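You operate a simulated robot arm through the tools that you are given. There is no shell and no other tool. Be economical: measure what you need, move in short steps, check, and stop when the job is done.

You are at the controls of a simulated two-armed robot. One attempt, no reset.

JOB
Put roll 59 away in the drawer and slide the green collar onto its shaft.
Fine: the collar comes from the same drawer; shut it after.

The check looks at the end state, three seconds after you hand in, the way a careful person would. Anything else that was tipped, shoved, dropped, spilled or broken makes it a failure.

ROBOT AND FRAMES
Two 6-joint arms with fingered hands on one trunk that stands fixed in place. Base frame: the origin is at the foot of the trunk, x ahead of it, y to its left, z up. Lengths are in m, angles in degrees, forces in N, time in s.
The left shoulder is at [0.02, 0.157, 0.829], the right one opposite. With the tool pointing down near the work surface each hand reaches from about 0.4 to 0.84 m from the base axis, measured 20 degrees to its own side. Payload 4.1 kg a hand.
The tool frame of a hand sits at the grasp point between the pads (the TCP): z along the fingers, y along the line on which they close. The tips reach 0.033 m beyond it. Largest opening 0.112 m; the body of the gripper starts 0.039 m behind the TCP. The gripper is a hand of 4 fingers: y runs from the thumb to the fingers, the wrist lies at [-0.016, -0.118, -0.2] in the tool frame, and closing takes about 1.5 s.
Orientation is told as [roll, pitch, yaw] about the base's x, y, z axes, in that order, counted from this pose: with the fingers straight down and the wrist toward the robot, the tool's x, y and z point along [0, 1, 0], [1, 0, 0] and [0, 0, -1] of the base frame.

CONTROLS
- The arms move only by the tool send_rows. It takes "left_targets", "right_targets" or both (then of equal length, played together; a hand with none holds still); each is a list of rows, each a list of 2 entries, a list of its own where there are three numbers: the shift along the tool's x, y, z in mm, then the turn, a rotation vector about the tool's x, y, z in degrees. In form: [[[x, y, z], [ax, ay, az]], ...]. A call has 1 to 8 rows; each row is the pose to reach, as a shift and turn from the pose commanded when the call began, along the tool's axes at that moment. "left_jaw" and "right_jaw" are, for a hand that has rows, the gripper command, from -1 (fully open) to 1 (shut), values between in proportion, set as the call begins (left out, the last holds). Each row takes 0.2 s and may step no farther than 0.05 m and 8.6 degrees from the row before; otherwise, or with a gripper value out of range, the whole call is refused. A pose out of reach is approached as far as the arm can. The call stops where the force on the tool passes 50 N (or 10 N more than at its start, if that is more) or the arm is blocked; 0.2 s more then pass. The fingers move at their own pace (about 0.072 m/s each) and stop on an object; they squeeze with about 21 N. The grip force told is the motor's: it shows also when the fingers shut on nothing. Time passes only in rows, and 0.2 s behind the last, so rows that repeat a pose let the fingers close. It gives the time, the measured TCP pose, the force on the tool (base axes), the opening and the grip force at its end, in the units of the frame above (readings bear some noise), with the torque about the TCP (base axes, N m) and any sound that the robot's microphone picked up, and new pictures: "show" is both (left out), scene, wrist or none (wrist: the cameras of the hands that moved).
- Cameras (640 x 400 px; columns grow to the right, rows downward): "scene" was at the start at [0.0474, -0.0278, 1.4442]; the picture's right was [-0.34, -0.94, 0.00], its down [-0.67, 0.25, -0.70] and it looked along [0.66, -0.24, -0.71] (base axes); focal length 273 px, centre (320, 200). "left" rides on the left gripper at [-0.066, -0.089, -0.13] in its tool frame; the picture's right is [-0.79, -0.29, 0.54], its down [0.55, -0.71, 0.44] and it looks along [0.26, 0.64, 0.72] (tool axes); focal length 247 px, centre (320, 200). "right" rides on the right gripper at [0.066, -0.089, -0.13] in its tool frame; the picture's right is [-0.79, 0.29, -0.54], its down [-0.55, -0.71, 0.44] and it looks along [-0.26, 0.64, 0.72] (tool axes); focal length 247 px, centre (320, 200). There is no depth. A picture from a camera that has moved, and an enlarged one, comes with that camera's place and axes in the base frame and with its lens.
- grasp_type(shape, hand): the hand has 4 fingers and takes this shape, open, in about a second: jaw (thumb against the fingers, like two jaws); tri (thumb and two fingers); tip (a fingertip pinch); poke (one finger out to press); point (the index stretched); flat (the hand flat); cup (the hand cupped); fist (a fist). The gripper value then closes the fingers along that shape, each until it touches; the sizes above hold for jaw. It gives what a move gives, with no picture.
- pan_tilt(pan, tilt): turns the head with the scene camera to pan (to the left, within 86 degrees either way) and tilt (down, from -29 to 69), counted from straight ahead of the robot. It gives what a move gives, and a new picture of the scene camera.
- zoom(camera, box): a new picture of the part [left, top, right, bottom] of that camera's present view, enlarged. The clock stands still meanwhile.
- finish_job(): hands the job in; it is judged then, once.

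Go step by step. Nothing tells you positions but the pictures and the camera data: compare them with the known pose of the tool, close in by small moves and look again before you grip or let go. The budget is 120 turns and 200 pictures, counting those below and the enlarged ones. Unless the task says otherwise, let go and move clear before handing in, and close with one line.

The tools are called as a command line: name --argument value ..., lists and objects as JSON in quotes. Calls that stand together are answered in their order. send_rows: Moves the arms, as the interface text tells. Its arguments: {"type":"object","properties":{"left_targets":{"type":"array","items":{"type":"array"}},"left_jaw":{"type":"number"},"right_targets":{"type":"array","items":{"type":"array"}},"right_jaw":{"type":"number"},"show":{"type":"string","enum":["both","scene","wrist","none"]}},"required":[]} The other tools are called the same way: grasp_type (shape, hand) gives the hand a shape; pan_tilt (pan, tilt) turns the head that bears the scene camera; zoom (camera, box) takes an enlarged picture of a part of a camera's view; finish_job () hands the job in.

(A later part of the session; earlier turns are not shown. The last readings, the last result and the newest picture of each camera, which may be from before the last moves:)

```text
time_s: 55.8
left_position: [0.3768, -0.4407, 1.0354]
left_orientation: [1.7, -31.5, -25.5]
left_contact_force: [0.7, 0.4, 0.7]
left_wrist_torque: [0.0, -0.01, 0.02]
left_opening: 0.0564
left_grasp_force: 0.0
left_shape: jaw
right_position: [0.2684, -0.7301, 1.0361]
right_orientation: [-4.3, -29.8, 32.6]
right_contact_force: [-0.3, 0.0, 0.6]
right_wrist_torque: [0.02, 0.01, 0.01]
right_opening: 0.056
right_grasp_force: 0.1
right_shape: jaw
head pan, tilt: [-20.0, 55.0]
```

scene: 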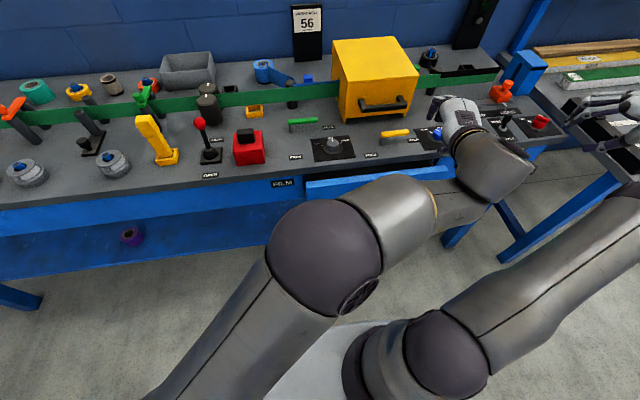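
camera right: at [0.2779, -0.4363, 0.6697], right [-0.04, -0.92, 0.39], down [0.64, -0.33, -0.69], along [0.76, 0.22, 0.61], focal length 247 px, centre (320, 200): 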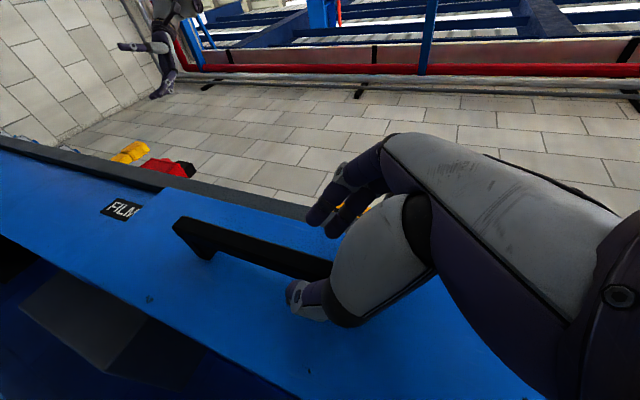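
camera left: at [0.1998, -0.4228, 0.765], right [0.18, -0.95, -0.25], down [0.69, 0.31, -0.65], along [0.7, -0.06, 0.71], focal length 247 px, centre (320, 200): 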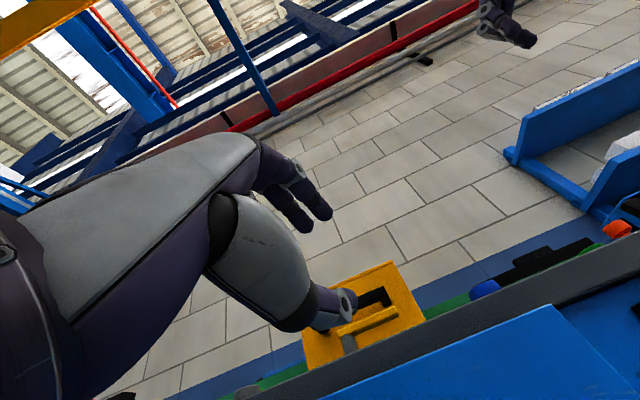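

The left hand is fully free and the drawer is still open. I'll bring it over the drawer, pointing down, to see inside.

send_rows --left_targets '[[[30, -10, 5], [8, 0, 0]], [[60, -20, 12], [16, 0, 0]], [[90, -35, 22], [24, 0, 0]], [[121, -50, 36], [31, 0, 0]], [[121, -50, 36], [31, 0, 0]]]' --show "both"

```text
time_s: 57.0
left_position: [0.4042, -0.3176, 0.9788]
left_orientation: [1.3, -0.4, -24.7]
left_contact_force: [0.2, 0.6, -0.6]
left_wrist_torque: [0.01, -0.01, -0.01]
left_opening: 0.0565
left_grasp_force: 0.0
left_shape: jaw
right_position: [0.2684, -0.7289, 1.0363]
right_orientation: [-4.2, -29.9, 32.6]
right_contact_force: [-0.4, -0.2, 0.0]
right_wrist_torque: [0.02, 0.04, 0.02]
right_opening: 0.0563
right_grasp_force: 0.1
right_shape: jaw
head pan, tilt: [-20.0, 55.0]
camera left: at [0.2921, -0.3417, 1.1046], right [-0.58, -0.59, -0.56], down [-0.41, 0.81, -0.43], along [0.7, -0.02, -0.71], focal length 247 px, centre (320, 200)
```

scene: 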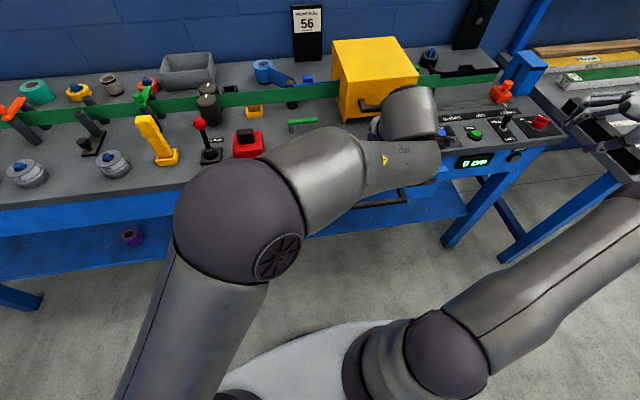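
left: 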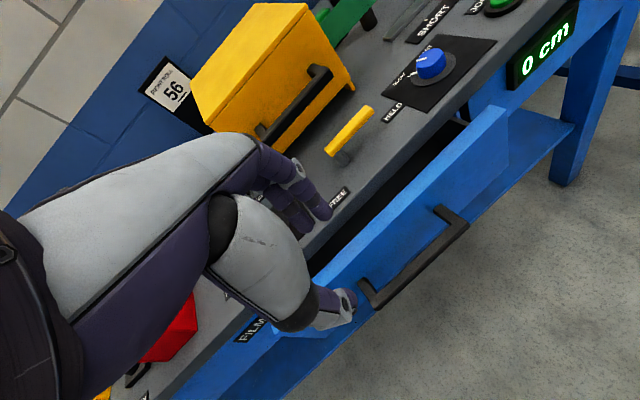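

zoom --camera "left" --box '[280, 90, 520, 340]'

zoom --camera "scene" --box '[260, 140, 480, 240]'

```text
1.60 times, centred on (400, 215) of left
camera zoom: at [0.2921, -0.3417, 1.1046], right [-0.58, -0.59, -0.56], down [-0.41, 0.81, -0.43], along [0.7, -0.02, -0.71], focal length 395 px, centre (192, 176)
```

zoom: 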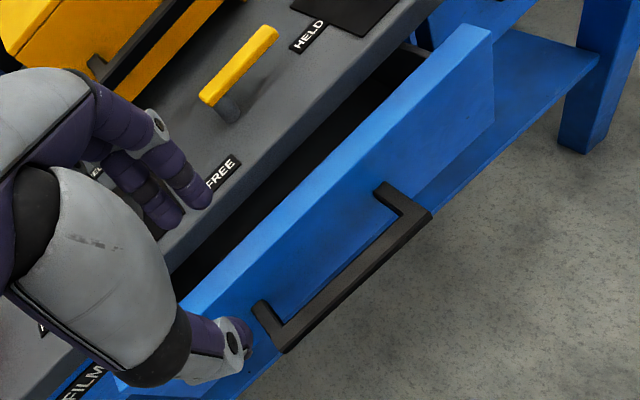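

```text
2.91 times, centred on (370, 190) of scene
camera zoom: at [0.0392, -0.0246, 1.4316], right [-0.34, -0.94, 0.0], down [-0.77, 0.28, -0.57], along [0.54, -0.2, -0.82], focal length 795 px, centre (174, 229)
```

zoom: 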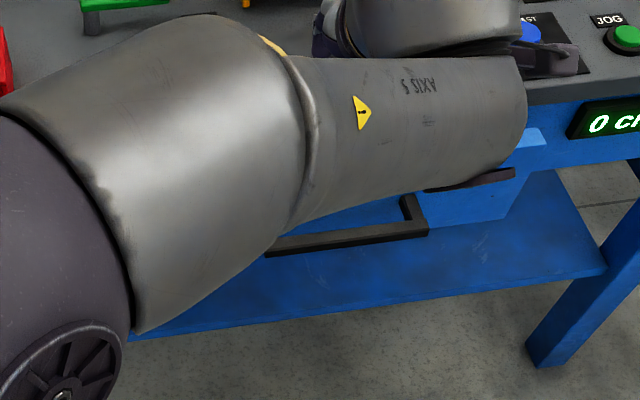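

The bench top is at about z 0.84, and the drawer is open about 70 mm. I'll use a single extended finger with the hand turned side-on to the panel, hook behind the panel and draw it out.

grasp_type --hand "left" --shape "poke"

send_rows --left_targets '[[[0, 0, 0], [0, 0, 8]], [[0, 0, 0], [0, 0, 16]], [[0, 0, 0], [0, 0, 24]], [[0, 0, 0], [0, 0, 32]], [[0, 0, 0], [0, 0, 40]], [[0, 0, 0], [0, 0, 48]], [[0, 0, 0], [0, 0, 56]], [[0, 0, 0], [0, 0, 64]]]'

```text
time_s: 57.9
left_position: [0.4043, -0.3162, 0.9788]
left_orientation: [1.4, -0.5, -24.7]
left_contact_force: [0.1, 0.4, -1.1]
left_wrist_torque: [0.0, 0.02, -0.02]
left_opening: 0.0
left_grasp_force: 0.1
left_shape: poke
right_position: [0.268, -0.7305, 1.0368]
right_orientation: [-4.3, -29.8, 32.6]
right_contact_force: [-0.6, 0.7, 0.5]
right_wrist_torque: [-0.01, 0.0, 0.02]
right_opening: 0.0556
right_grasp_force: 0.1
right_shape: jaw
head pan, tilt: [-20.0, 55.0]
```

```text
time_s: 59.7
left_position: [0.4044, -0.3173, 0.9807]
left_orientation: [1.0, 1.0, -88.9]
left_contact_force: [-0.2, 0.6, 0.2]
left_wrist_torque: [-0.04, -0.02, -0.02]
left_opening: 0.0
left_grasp_force: 0.1
left_shape: poke
right_position: [0.2677, -0.7301, 1.0359]
right_orientation: [-4.3, -29.8, 32.6]
right_contact_force: [-0.2, 0.0, 0.3]
right_wrist_torque: [0.04, -0.03, 0.02]
right_opening: 0.0562
right_grasp_force: 0.1
right_shape: jaw
head pan, tilt: [-20.0, 55.0]
camera left: at [0.3342, -0.2323, 1.1096], right [-0.79, 0.28, -0.55], down [0.54, 0.73, -0.41], along [0.28, -0.62, -0.73], focal length 247 px, centre (320, 200)
```

scene: 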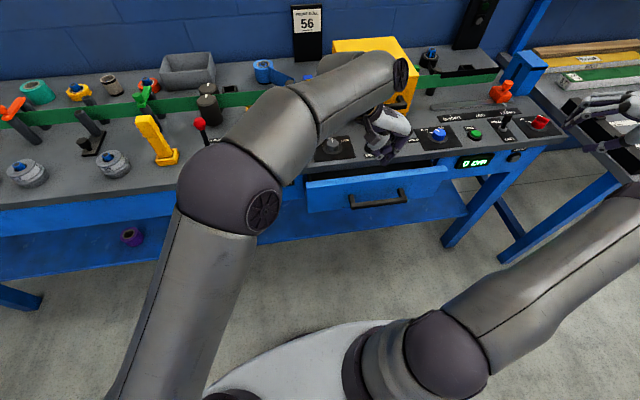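
left: 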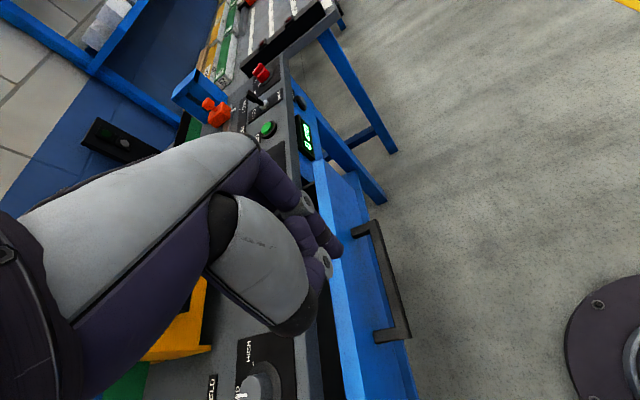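

zoom --camera "left" --box '[200, 150, 440, 400]'

zoom --camera "scene" --box '[290, 90, 470, 220]'

```text
1.60 times, centred on (320, 275) of left
camera zoom: at [0.3342, -0.2323, 1.1096], right [-0.79, 0.28, -0.55], down [0.54, 0.73, -0.41], along [0.28, -0.62, -0.73], focal length 395 px, centre (320, 80)
```

zoom: 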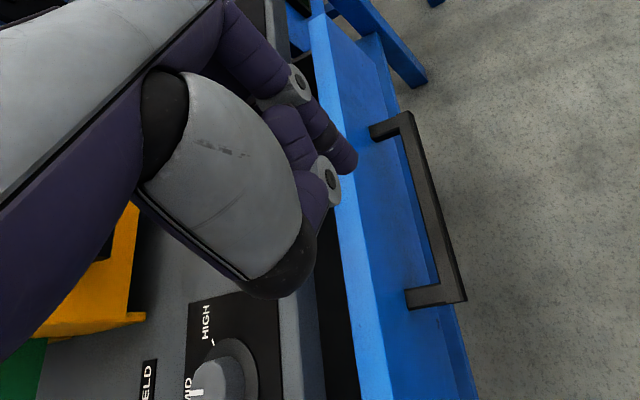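

```text
3.08 times, centred on (380, 155) of scene
camera zoom: at [0.0391, -0.0245, 1.4316], right [-0.34, -0.94, 0.0], down [-0.77, 0.28, -0.57], along [0.54, -0.2, -0.82], focal length 841 px, centre (135, 338)
```

zoom: 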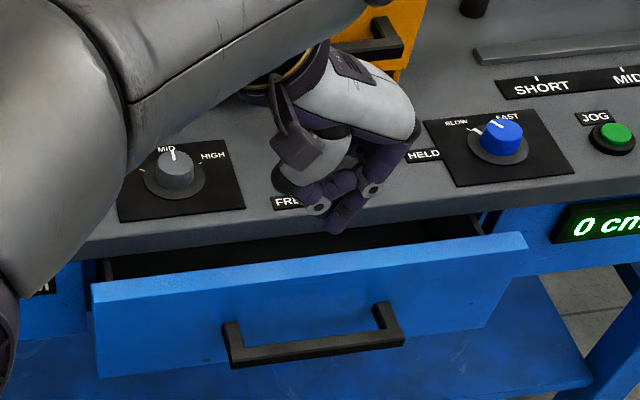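

One finger points along the tool axis. The gap behind the panel is at x ≈ 0.475–0.515 at this y, so I'll move above it.

send_rows --left_targets '[[[25, 0, 20], [0, 0, 3]], [[55, 0, 45], [0, 0, 6]], [[80, 0, 70], [0, 0, 10]], [[90, 0, 100], [0, 0, 13]], [[90, 0, 100], [0, 0, 13]]]' --show "wrist"

zoom --camera "scene" --box '[290, 90, 470, 220]'

zoom --camera "left" --box '[240, 180, 440, 400]'

```text
time_s: 60.9
left_position: [0.488, -0.3049, 0.8791]
left_orientation: [0.9, 1.3, -101.6]
left_contact_force: [0.5, 0.9, -0.2]
left_wrist_torque: [0.02, 0.0, 0.0]
left_opening: 0.0
left_grasp_force: 0.0
left_shape: poke
left hand out of reach, approached as far as the arm can: row 3, 4, 5
right_position: [0.2683, -0.7304, 1.0366]
right_orientation: [-4.3, -29.9, 32.6]
right_contact_force: [-0.2, 0.2, -0.4]
right_wrist_torque: [-0.04, 0.02, -0.02]
right_opening: 0.0559
right_grasp_force: 0.0
right_shape: jaw
head pan, tilt: [-20.0, 55.0]
camera left: at [0.4392, -0.2067, 1.0086], right [-0.71, 0.45, -0.54], down [0.69, 0.59, -0.41], along [0.14, -0.67, -0.73], focal length 247 px, centre (320, 200)
```

left: 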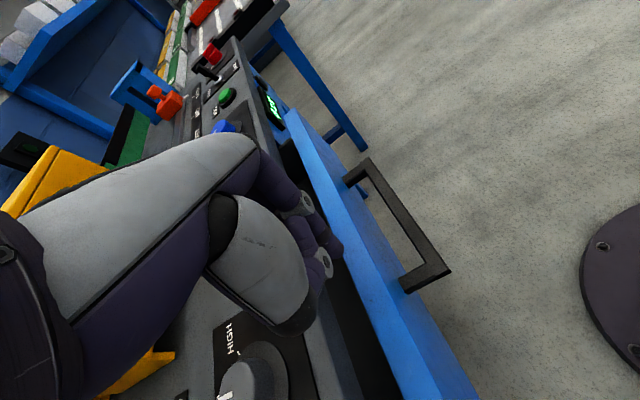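

```text
3.08 times, centred on (380, 155) of scene
camera zoom: at [0.0391, -0.0245, 1.4316], right [-0.34, -0.94, 0.0], down [-0.77, 0.28, -0.57], along [0.54, -0.2, -0.82], focal length 841 px, centre (135, 338)
```

zoom: 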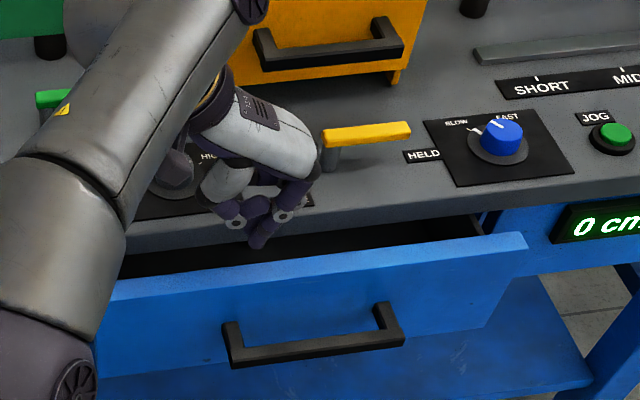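

```text
1.82 times, centred on (340, 290) of left
camera zoom: at [0.4392, -0.2067, 1.0086], right [-0.71, 0.45, -0.54], down [0.69, 0.59, -0.41], along [0.14, -0.67, -0.73], focal length 449 px, centre (284, 36)
```

zoom: 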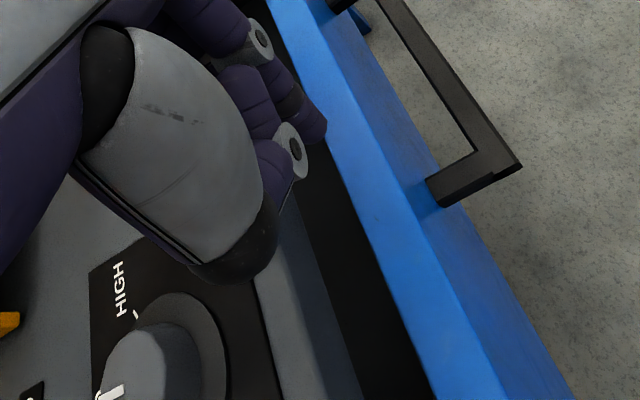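

The gap behind the panel is tight, but there's a 32 mm open-topped gap between the bar and the panel. I'll hook the finger there instead, around (0.447, -0.335), so it can lift straight out afterwards.

send_rows --left_targets '[[[-17, 18, 0], [0, 0, 0]], [[-34, 37, 10], [0, 0, 0]], [[-34, 37, 30], [0, 0, 0]], [[-34, 37, 30], [0, 0, 0]]]' --show "wrist"

zoom --camera "left" --box '[240, 180, 440, 400]'

zoom --camera "scene" --box '[290, 100, 470, 230]'

```text
time_s: 61.9
left_position: [0.449, -0.3332, 0.8488]
left_orientation: [0.8, 1.3, -101.5]
left_contact_force: [-0.5, 0.6, -0.1]
left_wrist_torque: [0.02, 0.03, -0.01]
left_opening: 0.0
left_grasp_force: 0.0
left_shape: poke
right_position: [0.2692, -0.7299, 1.036]
right_orientation: [-4.3, -29.8, 32.6]
right_contact_force: [0.0, 0.3, 0.2]
right_wrist_torque: [-0.03, 0.0, 0.02]
right_opening: 0.0559
right_grasp_force: 0.1
right_shape: jaw
head pan, tilt: [-20.0, 55.0]
camera left: at [0.3992, -0.2346, 0.9775], right [-0.71, 0.45, -0.54], down [0.69, 0.59, -0.41], along [0.14, -0.67, -0.73], focal length 247 px, centre (320, 200)
```

left: 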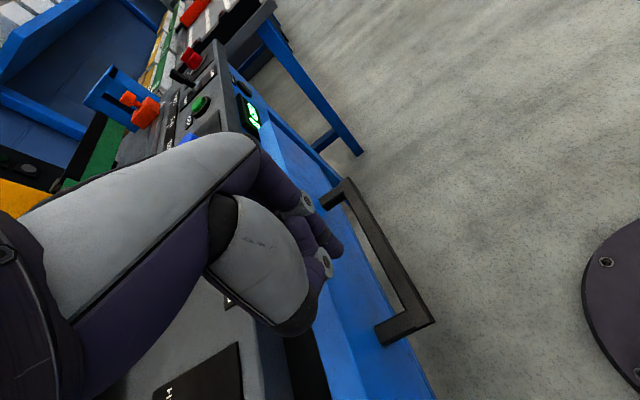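

```text
1.82 times, centred on (340, 290) of left
camera zoom: at [0.3992, -0.2346, 0.9775], right [-0.71, 0.45, -0.54], down [0.69, 0.59, -0.41], along [0.14, -0.67, -0.73], focal length 449 px, centre (284, 36)
```

zoom: 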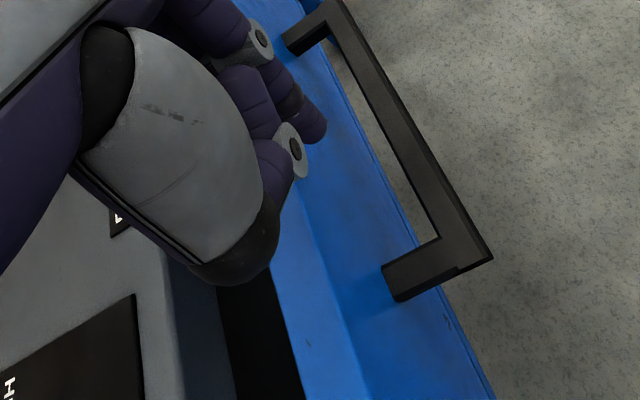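

```text
3.08 times, centred on (380, 165) of scene
camera zoom: at [0.0392, -0.0245, 1.4316], right [-0.34, -0.94, 0.0], down [-0.77, 0.28, -0.57], along [0.54, -0.2, -0.82], focal length 841 px, centre (135, 308)
```

zoom: 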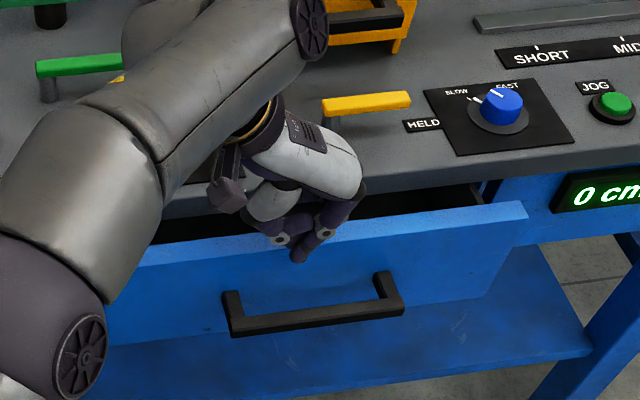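

The finger is over the gap between bar and panel. Lowering about 92 mm.

send_rows --left_targets '[[[0, 0, 30], [0, 0, 0]], [[0, 0, 60], [0, 0, 0]], [[0, 0, 80], [0, 0, 0]], [[0, 0, 94], [0, 0, 0]], [[0, 0, 94], [0, 0, 0]]]' --show "wrist"

zoom --camera "scene" --box '[290, 100, 470, 230]'

```text
time_s: 62.6
left_position: [0.4573, -0.3371, 0.7946]
left_orientation: [2.4, 0.0, -101.2]
left_contact_force: [-0.7, 1.7, 4.9]
left_wrist_torque: [-0.22, -0.13, 0.04]
left_opening: 0.0
left_grasp_force: 0.2
left_shape: poke
right_position: [0.2685, -0.731, 1.0358]
right_orientation: [-4.3, -29.8, 32.6]
right_contact_force: [-0.7, -0.5, -0.1]
right_wrist_torque: [0.0, -0.02, -0.01]
right_opening: 0.0561
right_grasp_force: 0.1
right_shape: jaw
head pan, tilt: [-20.0, 55.0]
stopped in row 3 (left hand): the force on the tool passed its limit at 63 N (the readings are from after the stop); the commanded pose is now the measured one
camera left: at [0.4044, -0.2358, 0.9205], right [-0.7, 0.43, -0.57], down [0.7, 0.59, -0.41], along [0.16, -0.69, -0.71], focal length 247 px, centre (320, 200)
```

left: 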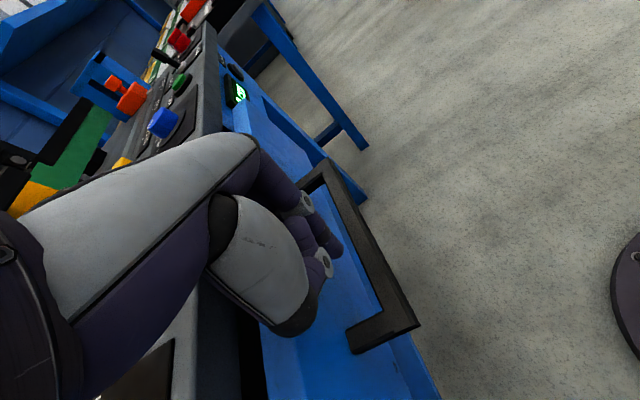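

```text
3.08 times, centred on (380, 165) of scene
camera zoom: at [0.039, -0.0242, 1.4316], right [-0.34, -0.94, 0.0], down [-0.77, 0.28, -0.57], along [0.54, -0.2, -0.82], focal length 841 px, centre (135, 308)
```

zoom: 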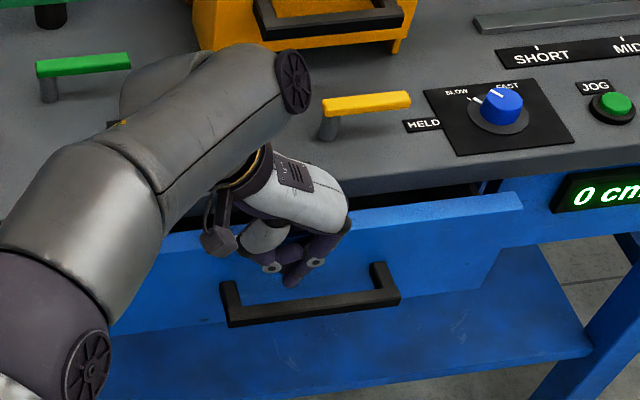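

The palm touched the panel's top edge. I'll lift slightly, tilt 20° so the finger leans in under the palm, and lower again.

send_rows --left_targets '[[[-7, 0, -10], [0, 7, 0]], [[-14, 0, -10], [0, 14, 0]], [[-20, 0, -6], [0, 21, 0]], [[-20, 0, 8], [0, 21, 0]], [[-20, 0, 20], [0, 21, 0]], [[-20, 0, 32], [0, 21, 0]], [[-20, 0, 32], [0, 21, 0]]]' --show "wrist"

zoom --camera "scene" --box '[290, 100, 470, 230]'

```text
time_s: 64.0
left_position: [0.4471, -0.342, 0.782]
left_orientation: [25.1, -1.3, -100.9]
left_contact_force: [0.7, 0.4, 9.8]
left_wrist_torque: [0.02, -0.04, 0.02]
left_opening: 0.0001
left_grasp_force: 0.0
left_shape: poke
right_position: [0.2684, -0.7304, 1.0362]
right_orientation: [-4.3, -29.9, 32.7]
right_contact_force: [0.6, 0.1, 0.2]
right_wrist_torque: [0.0, 0.0, 0.0]
right_opening: 0.056
right_grasp_force: 0.1
right_shape: jaw
head pan, tilt: [-20.0, 55.0]
stopped in row 6 (left hand): the force on the tool passed its limit at 59 N (the readings are from after the stop); the commanded pose is now the measured one
camera left: at [0.3497, -0.229, 0.8684], right [-0.43, 0.36, -0.83], down [0.81, 0.56, -0.17], along [0.41, -0.74, -0.53], focal length 247 px, centre (320, 200)
```

left: 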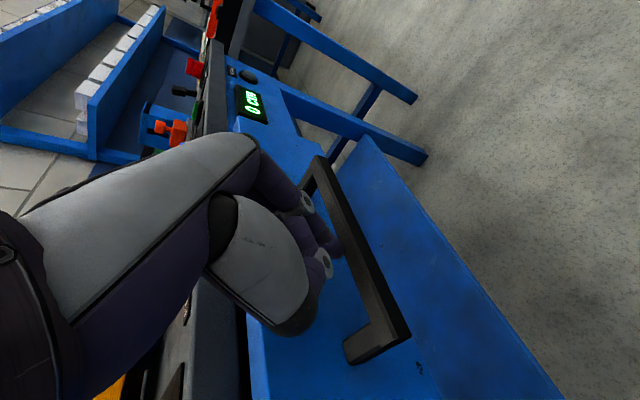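

```text
3.08 times, centred on (380, 165) of scene
camera zoom: at [0.0389, -0.0243, 1.4316], right [-0.34, -0.94, 0.0], down [-0.77, 0.28, -0.57], along [0.54, -0.2, -0.82], focal length 841 px, centre (135, 308)
```

zoom: 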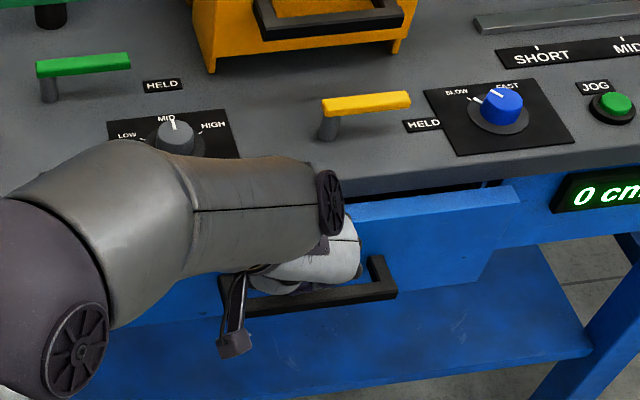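

The tip is just entering the gap behind the bar but needs about 20 mm more. I'll tilt another 15° about the tip and lower gently.

send_rows --left_targets '[[[-4, 0, -3], [0, 7.5, 0]], [[-8.5, 0, -2], [0, 15, 0]], [[-12, 0, 6], [0, 15, 0]], [[-15, 0, 14], [0, 15, 0]], [[-18, 0, 21], [0, 15, 0]], [[-18, 0, 21], [0, 15, 0]]]' --show "wrist"

zoom --camera "left" --box '[240, 130, 480, 380]'

```text
time_s: 65.4
left_position: [0.4533, -0.3272, 0.7647]
left_orientation: [41.2, 1.4, -98.6]
left_contact_force: [-3.0, -10.7, 43.1]
left_wrist_torque: [-0.34, 0.0, 0.0]
left_opening: 0.0002
left_grasp_force: 0.2
left_shape: poke
left hand out of reach, approached as far as the arm can: row 2, 3, 4, 5
right_position: [0.2682, -0.73, 1.0372]
right_orientation: [-4.5, -29.8, 32.6]
right_contact_force: [0.0, -0.4, 0.1]
right_wrist_torque: [-0.02, 0.0, 0.0]
right_opening: 0.056
right_grasp_force: 0.1
right_shape: jaw
head pan, tilt: [-20.0, 55.0]
camera left: at [0.3313, -0.2206, 0.8208], right [-0.19, 0.34, -0.92], down [0.8, 0.6, 0.05], along [0.57, -0.72, -0.39], focal length 247 px, centre (320, 200)
```

left: 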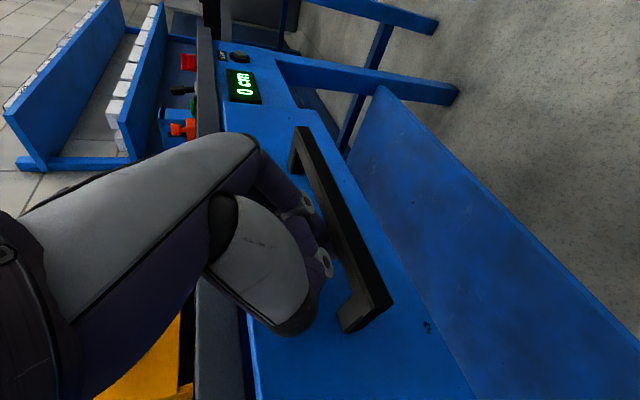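

```text
1.60 times, centred on (360, 255) of left
camera zoom: at [0.3313, -0.2206, 0.8208], right [-0.19, 0.34, -0.92], down [0.8, 0.6, 0.05], along [0.57, -0.72, -0.39], focal length 395 px, centre (256, 112)
```

zoom: 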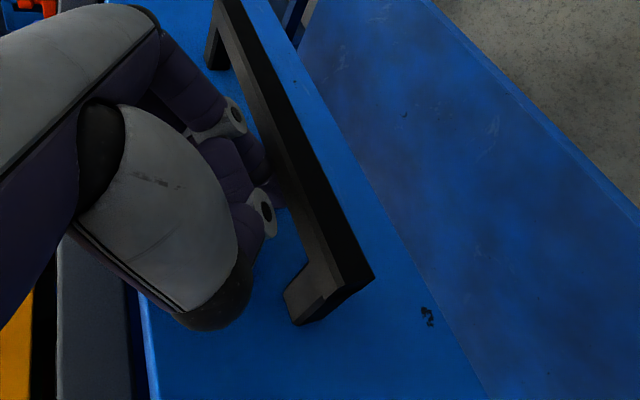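

The fingertip is behind the bar now. I'll pull 100 mm toward the robot.

send_rows --left_targets '[[[-15, -1, -13], [0, 0, 0]], [[-30, -2, -26], [0, 0, 0]], [[-45, -3, -39], [0, 0, 0]], [[-60, -4, -52], [0, 0, 0]], [[-75, -5, -66], [0, 0, 0]], [[-75, -5, -66], [0, 0, 0]]]' --show "both"

```text
time_s: 65.8
left_position: [0.4389, -0.3352, 0.7641]
left_orientation: [41.2, -1.3, -100.0]
left_contact_force: [4.6, 21.4, 17.2]
left_wrist_torque: [0.4, -0.03, 0.25]
left_opening: 0.0
left_grasp_force: 0.1
left_shape: poke
right_position: [0.2707, -0.7287, 1.0369]
right_orientation: [-4.4, -29.8, 32.7]
right_contact_force: [0.4, 0.3, -0.5]
right_wrist_torque: [0.0, 0.06, -0.01]
right_opening: 0.0559
right_grasp_force: 0.1
right_shape: jaw
head pan, tilt: [-20.0, 55.0]
stopped in row 1 (left hand): the force on the tool passed its limit at 59 N (the readings are from after the stop); the commanded pose is now the measured one
camera left: at [0.3201, -0.2213, 0.8147], right [-0.19, 0.3, -0.93], down [0.82, 0.58, 0.02], along [0.55, -0.76, -0.36], focal length 247 px, centre (320, 200)
```

scene: 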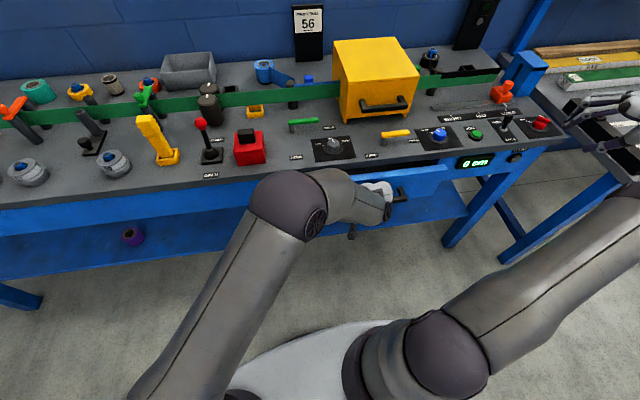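
left: 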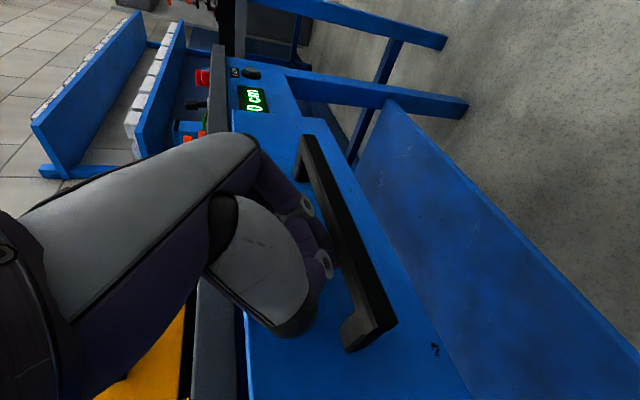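

It moved the drawer but tripped the force limit. I'll continue in smaller, gentler steps.

send_rows --left_targets '[[[-4, -1, -3.5], [0, 0, 0]], [[-8, -2, -7], [0, 0, 0]], [[-13, -3, -11], [0, 0, 0]], [[-18, -4, -15], [0, 0, 0]], [[-24, -4, -20], [0, 0, 0]], [[-30, -5, -26], [0, 0, 0]], [[-36, -5, -32], [0, 0, 0]], [[-42, -5, -37], [0, 0, 0]]]' --show "both"

```text
time_s: 67.5
left_position: [0.3811, -0.3216, 0.7639]
left_orientation: [41.3, -1.4, -100.5]
left_contact_force: [0.1, 6.0, 30.9]
left_wrist_torque: [0.12, -0.24, -0.14]
left_opening: 0.0
left_grasp_force: 0.1
left_shape: poke
right_position: [0.2686, -0.7295, 1.0362]
right_orientation: [-4.4, -29.8, 32.7]
right_contact_force: [0.4, 0.2, -0.2]
right_wrist_torque: [0.0, -0.02, -0.03]
right_opening: 0.0559
right_grasp_force: 0.0
right_shape: jaw
head pan, tilt: [-20.0, 55.0]
camera left: at [0.2635, -0.2078, 0.815], right [-0.19, 0.3, -0.93], down [0.82, 0.57, 0.02], along [0.54, -0.76, -0.36], focal length 247 px, centre (320, 200)
```

scene: 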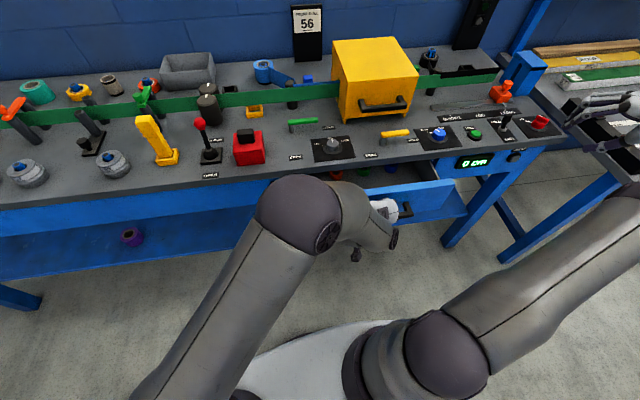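
left: 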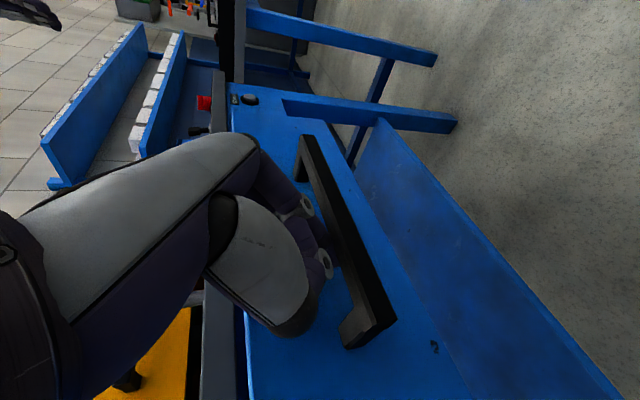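

That works well; the drawer is sliding out with the finger. Continuing another 65 mm.

send_rows --left_targets '[[[-6, -0.5, -5], [0, 0, 0]], [[-12, -1, -10], [0, 0, 0]], [[-18, -1, -16], [0, 0, 0]], [[-24, -1.5, -21], [0, 0, 0]], [[-30, -2, -26], [0, 0, 0]], [[-36, -2.5, -32], [0, 0, 0]], [[-43, -3, -38], [0, 0, 0]], [[-50, -3.5, -44], [0, 0, 0]]]' --show "scene"

zoom --camera "scene" --box '[280, 130, 480, 260]'

```text
time_s: 69.3
left_position: [0.3158, -0.3082, 0.7653]
left_orientation: [41.4, -1.6, -100.3]
left_contact_force: [0.7, -1.9, 33.6]
left_wrist_torque: [0.05, -0.2, -0.25]
left_opening: 0.0
left_grasp_force: 0.0
left_shape: poke
right_position: [0.2679, -0.7293, 1.0356]
right_orientation: [-4.4, -29.7, 32.7]
right_contact_force: [0.5, 0.7, -0.6]
right_wrist_torque: [-0.02, 0.0, 0.01]
right_opening: 0.056
right_grasp_force: 0.0
right_shape: jaw
head pan, tilt: [-20.0, 55.0]
```

scene: 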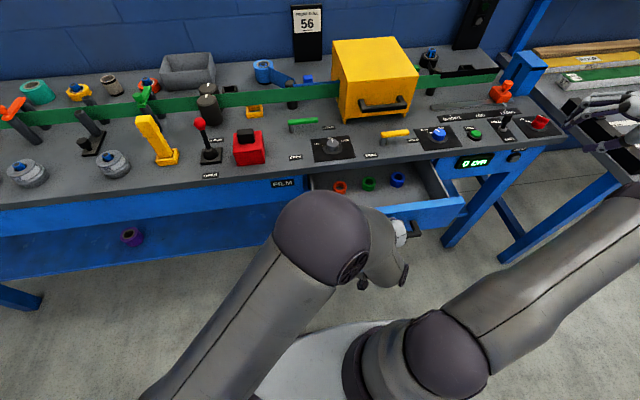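

```text
3.08 times, centred on (380, 195) of scene
camera zoom: at [0.0388, -0.0242, 1.4316], right [-0.34, -0.94, 0.0], down [-0.77, 0.28, -0.57], along [0.54, -0.2, -0.82], focal length 841 px, centre (135, 215)
```

zoom: 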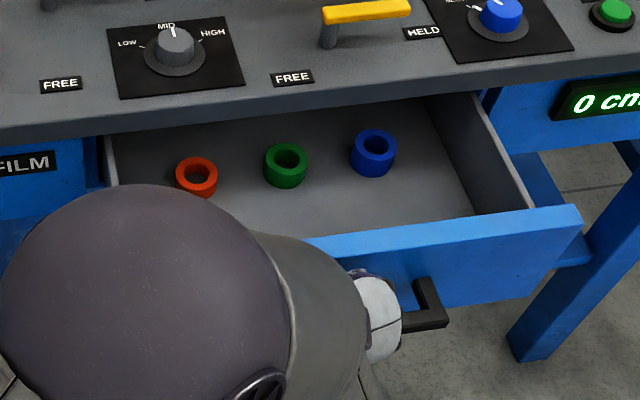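

The drawer is open about 190 mm, with the three collars clear of the bench. I'll lift the finger straight up out of the handle.

send_rows --left_targets '[[[7, 0, -5], [0, 0, 0]], [[20, 0, -21], [0, 0, 0]], [[40, -1, -44], [0, 0, 0]], [[65, -2, -73], [0, 0, 0]], [[95, -3, -108], [0, 0, 0]], [[120, -4, -138], [0, 0, 0]]]' --show "none"

grasp_type --hand "left" --shape "jaw"

zoom --camera "scene" --box '[280, 130, 480, 260]'

```text
time_s: 70.8
left_position: [0.3167, -0.2992, 0.9446]
left_orientation: [41.0, -1.2, -100.5]
left_contact_force: [-0.8, 0.4, -0.9]
left_wrist_torque: [0.01, -0.05, -0.01]
left_opening: 0.0001
left_grasp_force: 0.0
left_shape: poke
right_position: [0.267, -0.7302, 1.0357]
right_orientation: [-4.3, -29.8, 32.6]
right_contact_force: [0.4, -0.8, 0.2]
right_wrist_torque: [0.0, -0.01, 0.01]
right_opening: 0.0562
right_grasp_force: 0.1
right_shape: jaw
head pan, tilt: [-20.0, 55.0]
```

```text
time_s: 71.7
left_position: [0.3187, -0.2978, 0.9435]
left_orientation: [41.0, -1.1, -100.4]
left_contact_force: [-0.5, -0.4, 0.4]
left_wrist_torque: [0.04, 0.01, 0.01]
left_opening: 0.1118
left_grasp_force: 0.0
left_shape: jaw
right_position: [0.2687, -0.7295, 1.036]
right_orientation: [-4.4, -29.8, 32.6]
right_contact_force: [-0.7, 0.5, 0.0]
right_wrist_torque: [-0.04, -0.03, 0.02]
right_opening: 0.056
right_grasp_force: 0.2
right_shape: jaw
head pan, tilt: [-20.0, 55.0]
```

```text
3.08 times, centred on (380, 195) of scene
camera zoom: at [0.0393, -0.0246, 1.4316], right [-0.34, -0.94, 0.0], down [-0.77, 0.28, -0.57], along [0.54, -0.2, -0.82], focal length 841 px, centre (135, 215)
```

zoom: 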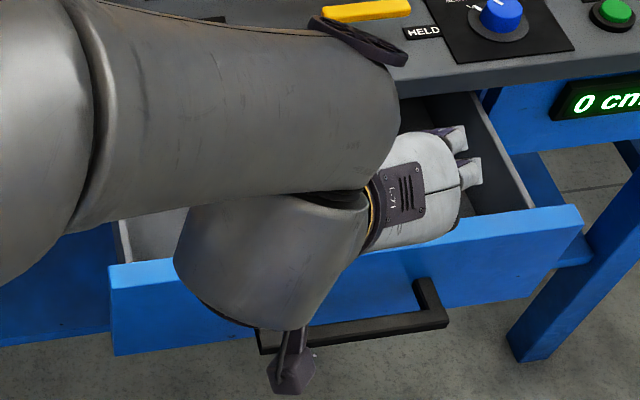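

Triangulating, the green collar is at about (0.51, -0.37), right under the bench edge, so the drawer needs another ~60 mm. With this much opening I can push the panel from inside with straight-down fingers.

send_rows --left_targets '[[[12, 7, 20], [0, -8, 0]], [[24, 14, 42], [0, -16, 0]], [[36, 21, 65], [0, -24, 0]], [[48, 28, 88], [0, -33, 0]], [[60, 35, 109], [0, -41, 0]], [[60, 35, 109], [0, -41, 0]]]' --left_jaw 0.8 --show "wrist"

zoom --camera "scene" --box '[280, 130, 480, 260]'

```text
refused: row 4 steps farther than a row can; nothing moved
```

```text
3.08 times, centred on (380, 195) of scene
camera zoom: at [0.0393, -0.0246, 1.4316], right [-0.34, -0.94, 0.0], down [-0.77, 0.28, -0.57], along [0.54, -0.2, -0.82], focal length 841 px, centre (135, 215)
```

zoom: 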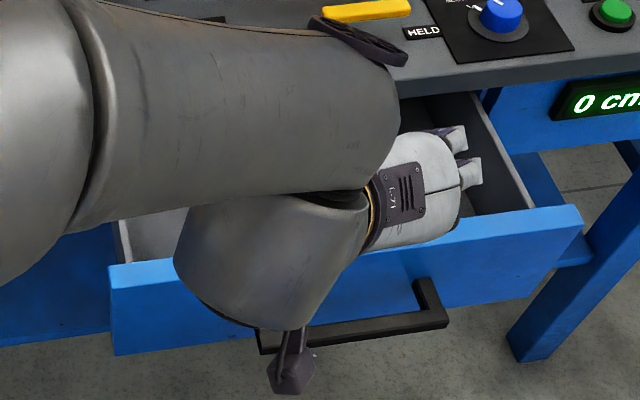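

One rotation step was too large; resending with smaller steps.

send_rows --left_targets '[[[10, 6, 18], [0, -7, 0]], [[20, 12, 36], [0, -14, 0]], [[30, 18, 54], [0, -21, 0]], [[40, 24, 72], [0, -28, 0]], [[50, 30, 90], [0, -35, 0]], [[60, 35, 109], [0, -41, 0]], [[60, 35, 109], [0, -41, 0]]]' --left_jaw 0.8 --show "both"

```text
time_s: 73.2
left_position: [0.4246, -0.3538, 0.901]
left_orientation: [-0.2, -1.0, -100.4]
left_contact_force: [-1.4, 0.3, 0.0]
left_wrist_torque: [0.0, -0.01, 0.01]
left_opening: 0.0111
left_grasp_force: 0.0
left_shape: jaw
left hand out of reach, approached as far as the arm can: row 1, 2, 3, 4
right_position: [0.2683, -0.73, 1.0366]
right_orientation: [-4.3, -29.8, 32.8]
right_contact_force: [-0.4, 1.0, 0.0]
right_wrist_torque: [0.0, 0.05, -0.03]
right_opening: 0.056
right_grasp_force: 0.0
right_shape: jaw
head pan, tilt: [-20.0, 55.0]
camera left: at [0.3763, -0.2527, 1.0285], right [-0.73, 0.42, -0.54], down [0.67, 0.59, -0.45], along [0.14, -0.69, -0.71], focal length 247 px, centre (320, 200)
```

scene: 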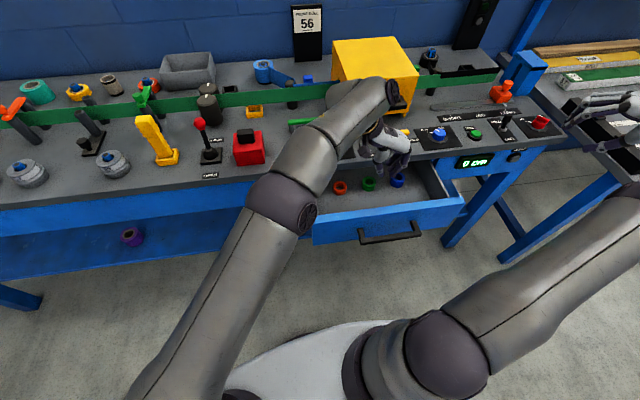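
left: 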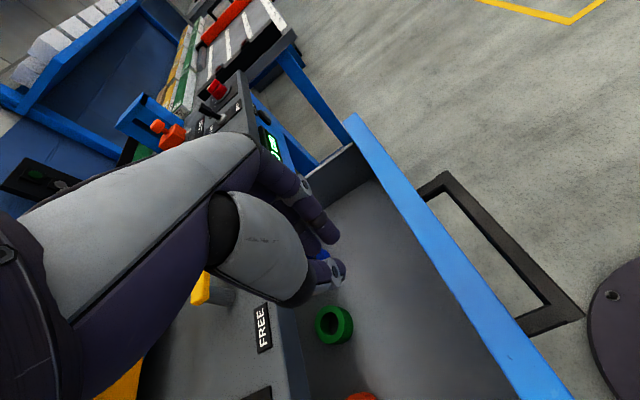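

The green collar is at about (0.524, -0.377, 0.70) and the panel's inner face is at x ≈ 0.39. I'll lower the fingers inside the drawer and draw the panel out.

send_rows --left_targets '[[[0, 0, 40], [0, 0, 0]], [[0, 0, 80], [0, 0, 0]], [[0, 0, 112], [0, 0, 0]], [[0, 0, 112], [0, 0, 0]]]' --show "wrist"

```text
time_s: 74.2
left_position: [0.4227, -0.3591, 0.7909]
left_orientation: [0.1, -1.2, -100.5]
left_contact_force: [-0.2, -0.3, -0.7]
left_wrist_torque: [0.03, -0.03, -0.02]
left_opening: 0.0114
left_grasp_force: 0.0
left_shape: jaw
right_position: [0.268, -0.7299, 1.0353]
right_orientation: [-4.4, -29.8, 32.6]
right_contact_force: [-0.9, 0.7, -0.1]
right_wrist_torque: [-0.01, -0.02, -0.02]
right_opening: 0.056
right_grasp_force: 0.0
right_shape: jaw
head pan, tilt: [-20.0, 55.0]
camera left: at [0.3739, -0.2563, 0.9169], right [-0.73, 0.41, -0.54], down [0.67, 0.59, -0.45], along [0.14, -0.69, -0.71], focal length 247 px, centre (320, 200)
```

left: 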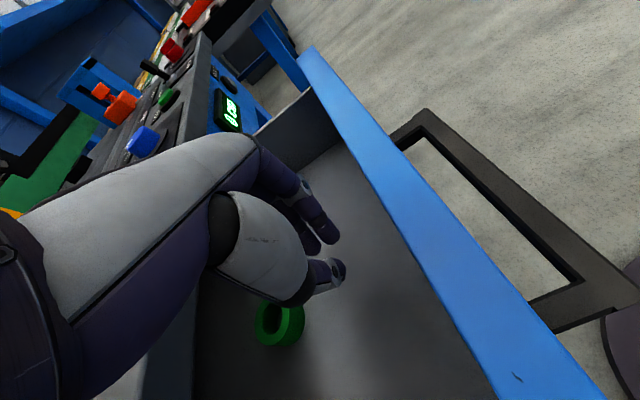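

send_rows --left_targets '[[[-12, 0, 0], [0, 0, 0]], [[-24, 0, 0], [0, 0, 0]], [[-36, 0, 0], [0, 0, 0]], [[-48, 0, 0], [0, 0, 0]], [[-60, 0, 0], [0, 0, 0]], [[-72, 0, 0], [0, 0, 0]], [[-84, 0, 0], [0, 0, 0]], [[-94, 0, 0], [0, 0, 0]]]' --show "both"

```text
time_s: 76.0
left_position: [0.3329, -0.3387, 0.7905]
left_orientation: [0.0, -1.1, -100.5]
left_contact_force: [0.0, -0.1, 0.4]
left_wrist_torque: [-0.03, -0.03, -0.04]
left_opening: 0.0115
left_grasp_force: 0.0
left_shape: jaw
right_position: [0.2687, -0.7309, 1.0361]
right_orientation: [-4.4, -29.8, 32.6]
right_contact_force: [-0.3, -0.1, -0.6]
right_wrist_torque: [0.02, 0.02, -0.01]
right_opening: 0.056
right_grasp_force: 0.1
right_shape: jaw
head pan, tilt: [-20.0, 55.0]
camera left: at [0.2834, -0.2372, 0.9171], right [-0.73, 0.41, -0.54], down [0.67, 0.59, -0.45], along [0.14, -0.69, -0.71], focal length 247 px, centre (320, 200)
```

scene: 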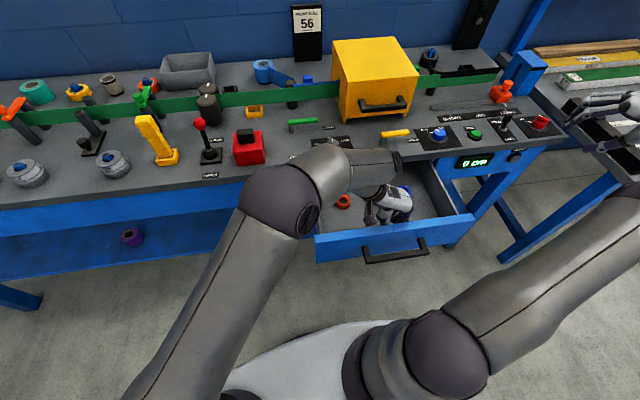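
left: 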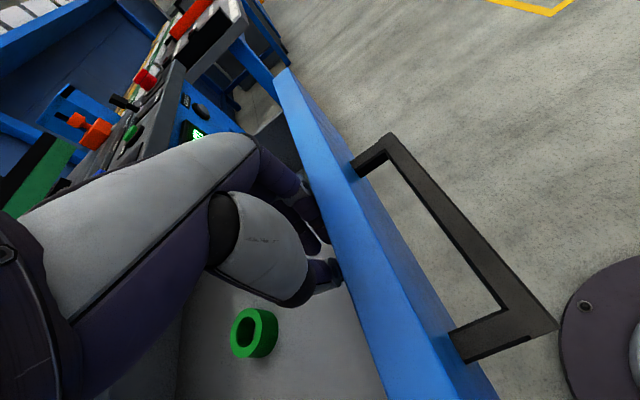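

The drawer's now open enough. Next is roll 59: lifting the left hand well clear and turning it back toward the left side.

send_rows --left_targets '[[[5, 0, -40], [0, 0, 0]], [[5, 0, -85], [0, 0, 0]], [[5, 0, -130], [0, 0, -8]], [[5, 0, -175], [0, 0, -16]], [[5, -20, -215], [0, 0, -24]], [[5, -50, -250], [0, 0, -32]], [[5, -85, -275], [0, 0, -40]], [[5, -125, -295], [0, 0, -48]]]' --left_jaw -1 --show "none"

pan_tilt --pan 0 --tilt 50

```text
time_s: 77.8
left_position: [0.3603, -0.2139, 1.084]
left_orientation: [-0.6, -0.8, -52.3]
left_contact_force: [0.6, 0.4, -1.3]
left_wrist_torque: [0.02, 0.04, 0.03]
left_opening: 0.1118
left_grasp_force: 0.0
left_shape: jaw
right_position: [0.2685, -0.7302, 1.0363]
right_orientation: [-4.3, -29.8, 32.6]
right_contact_force: [-0.5, 0.0, 0.3]
right_wrist_torque: [0.04, -0.01, 0.02]
right_opening: 0.056
right_grasp_force: 0.0
right_shape: jaw
head pan, tilt: [-20.0, 55.0]
```

```text
time_s: 78.7
left_position: [0.3619, -0.214, 1.0828]
left_orientation: [-0.9, -0.8, -52.4]
left_contact_force: [0.1, 0.6, 0.1]
left_wrist_torque: [0.01, 0.01, 0.0]
left_opening: 0.1117
left_grasp_force: 0.2
left_shape: jaw
right_position: [0.2696, -0.7293, 1.036]
right_orientation: [-4.3, -29.7, 32.6]
right_contact_force: [-0.3, -0.1, -0.2]
right_wrist_torque: [0.01, 0.01, 0.0]
right_opening: 0.0562
right_grasp_force: 0.0
right_shape: jaw
head pan, tilt: [0.0, 50.0]
```

scene: 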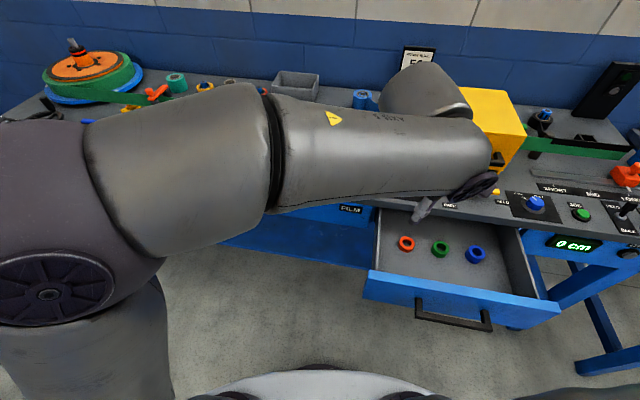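

The drawer and collars look fine. Moving the left hand over to roll 59, high above the bench.

send_rows --left_targets '[[[40, -15, 0], [0, 0, -5]], [[80, -30, 0], [0, 0, -10]], [[120, -45, 0], [0, 0, -15]], [[160, -60, 0], [0, 0, -20]], [[200, -75, 0], [0, 0, -25]], [[240, -90, 0], [0, 0, -30]], [[280, -105, 0], [0, 0, -35]], [[320, -120, 0], [0, 0, -40]]]' --show "none"

```text
time_s: 80.5
left_position: [0.5398, 0.0796, 1.0773]
left_orientation: [-1.0, -0.1, -12.3]
left_contact_force: [0.3, 0.1, 1.0]
left_wrist_torque: [0.06, 0.0, 0.0]
left_opening: 0.1118
left_grasp_force: 0.0
left_shape: jaw
right_position: [0.2689, -0.7295, 1.036]
right_orientation: [-4.3, -29.8, 32.6]
right_contact_force: [0.1, 0.2, 0.4]
right_wrist_torque: [0.06, 0.0, -0.02]
right_opening: 0.0557
right_grasp_force: 0.0
right_shape: jaw
head pan, tilt: [0.0, 50.0]
```

send_rows --left_targets '[[[40, 13, 0], [0, 0, 0]], [[80, 26, 0], [0, 0, 0]], [[120, 39, 0], [0, 0, 0]], [[160, 52, 0], [0, 0, 0]], [[200, 65, 0], [0, 0, 0]], [[240, 78, 10], [0, 0, 0]], [[276, 93, 20], [0, 0, 0]], [[276, 93, 30], [0, 0, 0]]]' --show "both"

```text
time_s: 82.3
left_position: [0.692, 0.3277, 1.0424]
left_orientation: [-1.1, -0.2, -12.4]
left_contact_force: [-0.5, 0.3, 0.6]
left_wrist_torque: [0.03, 0.0, -0.04]
left_opening: 0.1114
left_grasp_force: 0.0
left_shape: jaw
right_position: [0.2683, -0.7307, 1.0369]
right_orientation: [-4.3, -29.9, 32.6]
right_contact_force: [0.5, 0.1, -0.3]
right_wrist_torque: [0.01, 0.01, 0.0]
right_opening: 0.0558
right_grasp_force: 0.1
right_shape: jaw
head pan, tilt: [0.0, 50.0]
camera left: at [0.5901, 0.2849, 1.1721], right [-0.45, -0.72, -0.52], down [-0.58, 0.68, -0.45], along [0.68, 0.1, -0.72], focal length 247 px, centre (320, 200)
```

scene: 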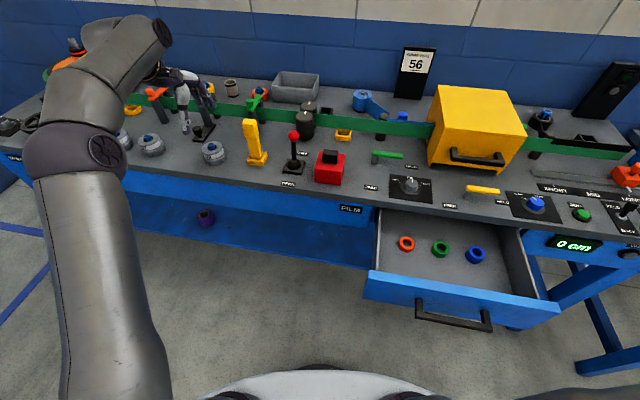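
left: 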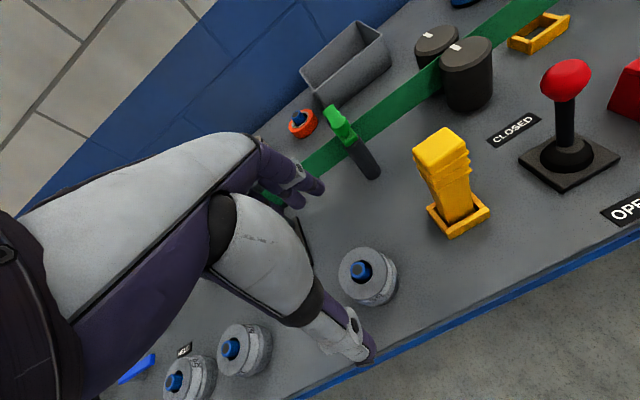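

Roll 59's top triangulates to (0.728, 0.341, 0.88). I'll zoom to see how it's built.

zoom --camera "left" --box '[310, 220, 430, 330]'

zoom --camera "scene" --box '[120, 110, 260, 190]'

```text
3.64 times, centred on (370, 275) of left
camera zoom: at [0.5901, 0.2849, 1.1721], right [-0.45, -0.72, -0.52], down [-0.58, 0.68, -0.45], along [0.68, 0.1, -0.72], focal length 898 px, centre (138, -73)
```

zoom: 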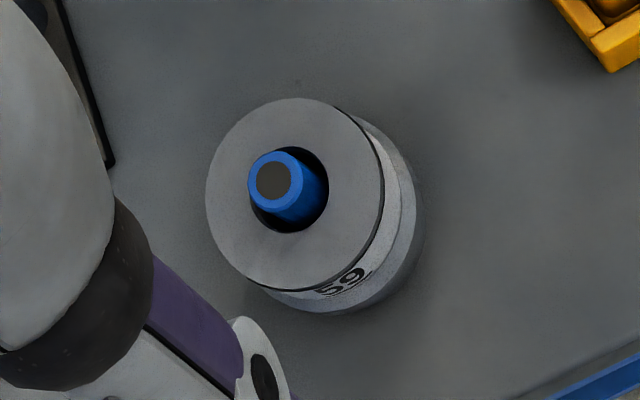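

```text
4.57 times, centred on (190, 150) of scene
camera zoom: at [0.0484, 0.0, 1.4381], right [0.0, -1.0, 0.0], down [-0.77, 0.0, -0.64], along [0.64, 0.0, -0.77], focal length 1249 px, centre (914, 429)
```

zoom: 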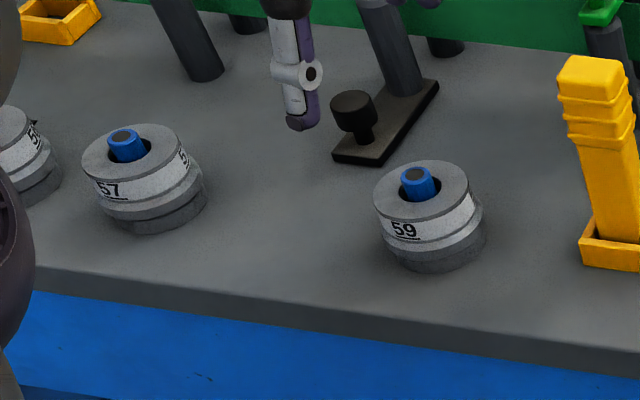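

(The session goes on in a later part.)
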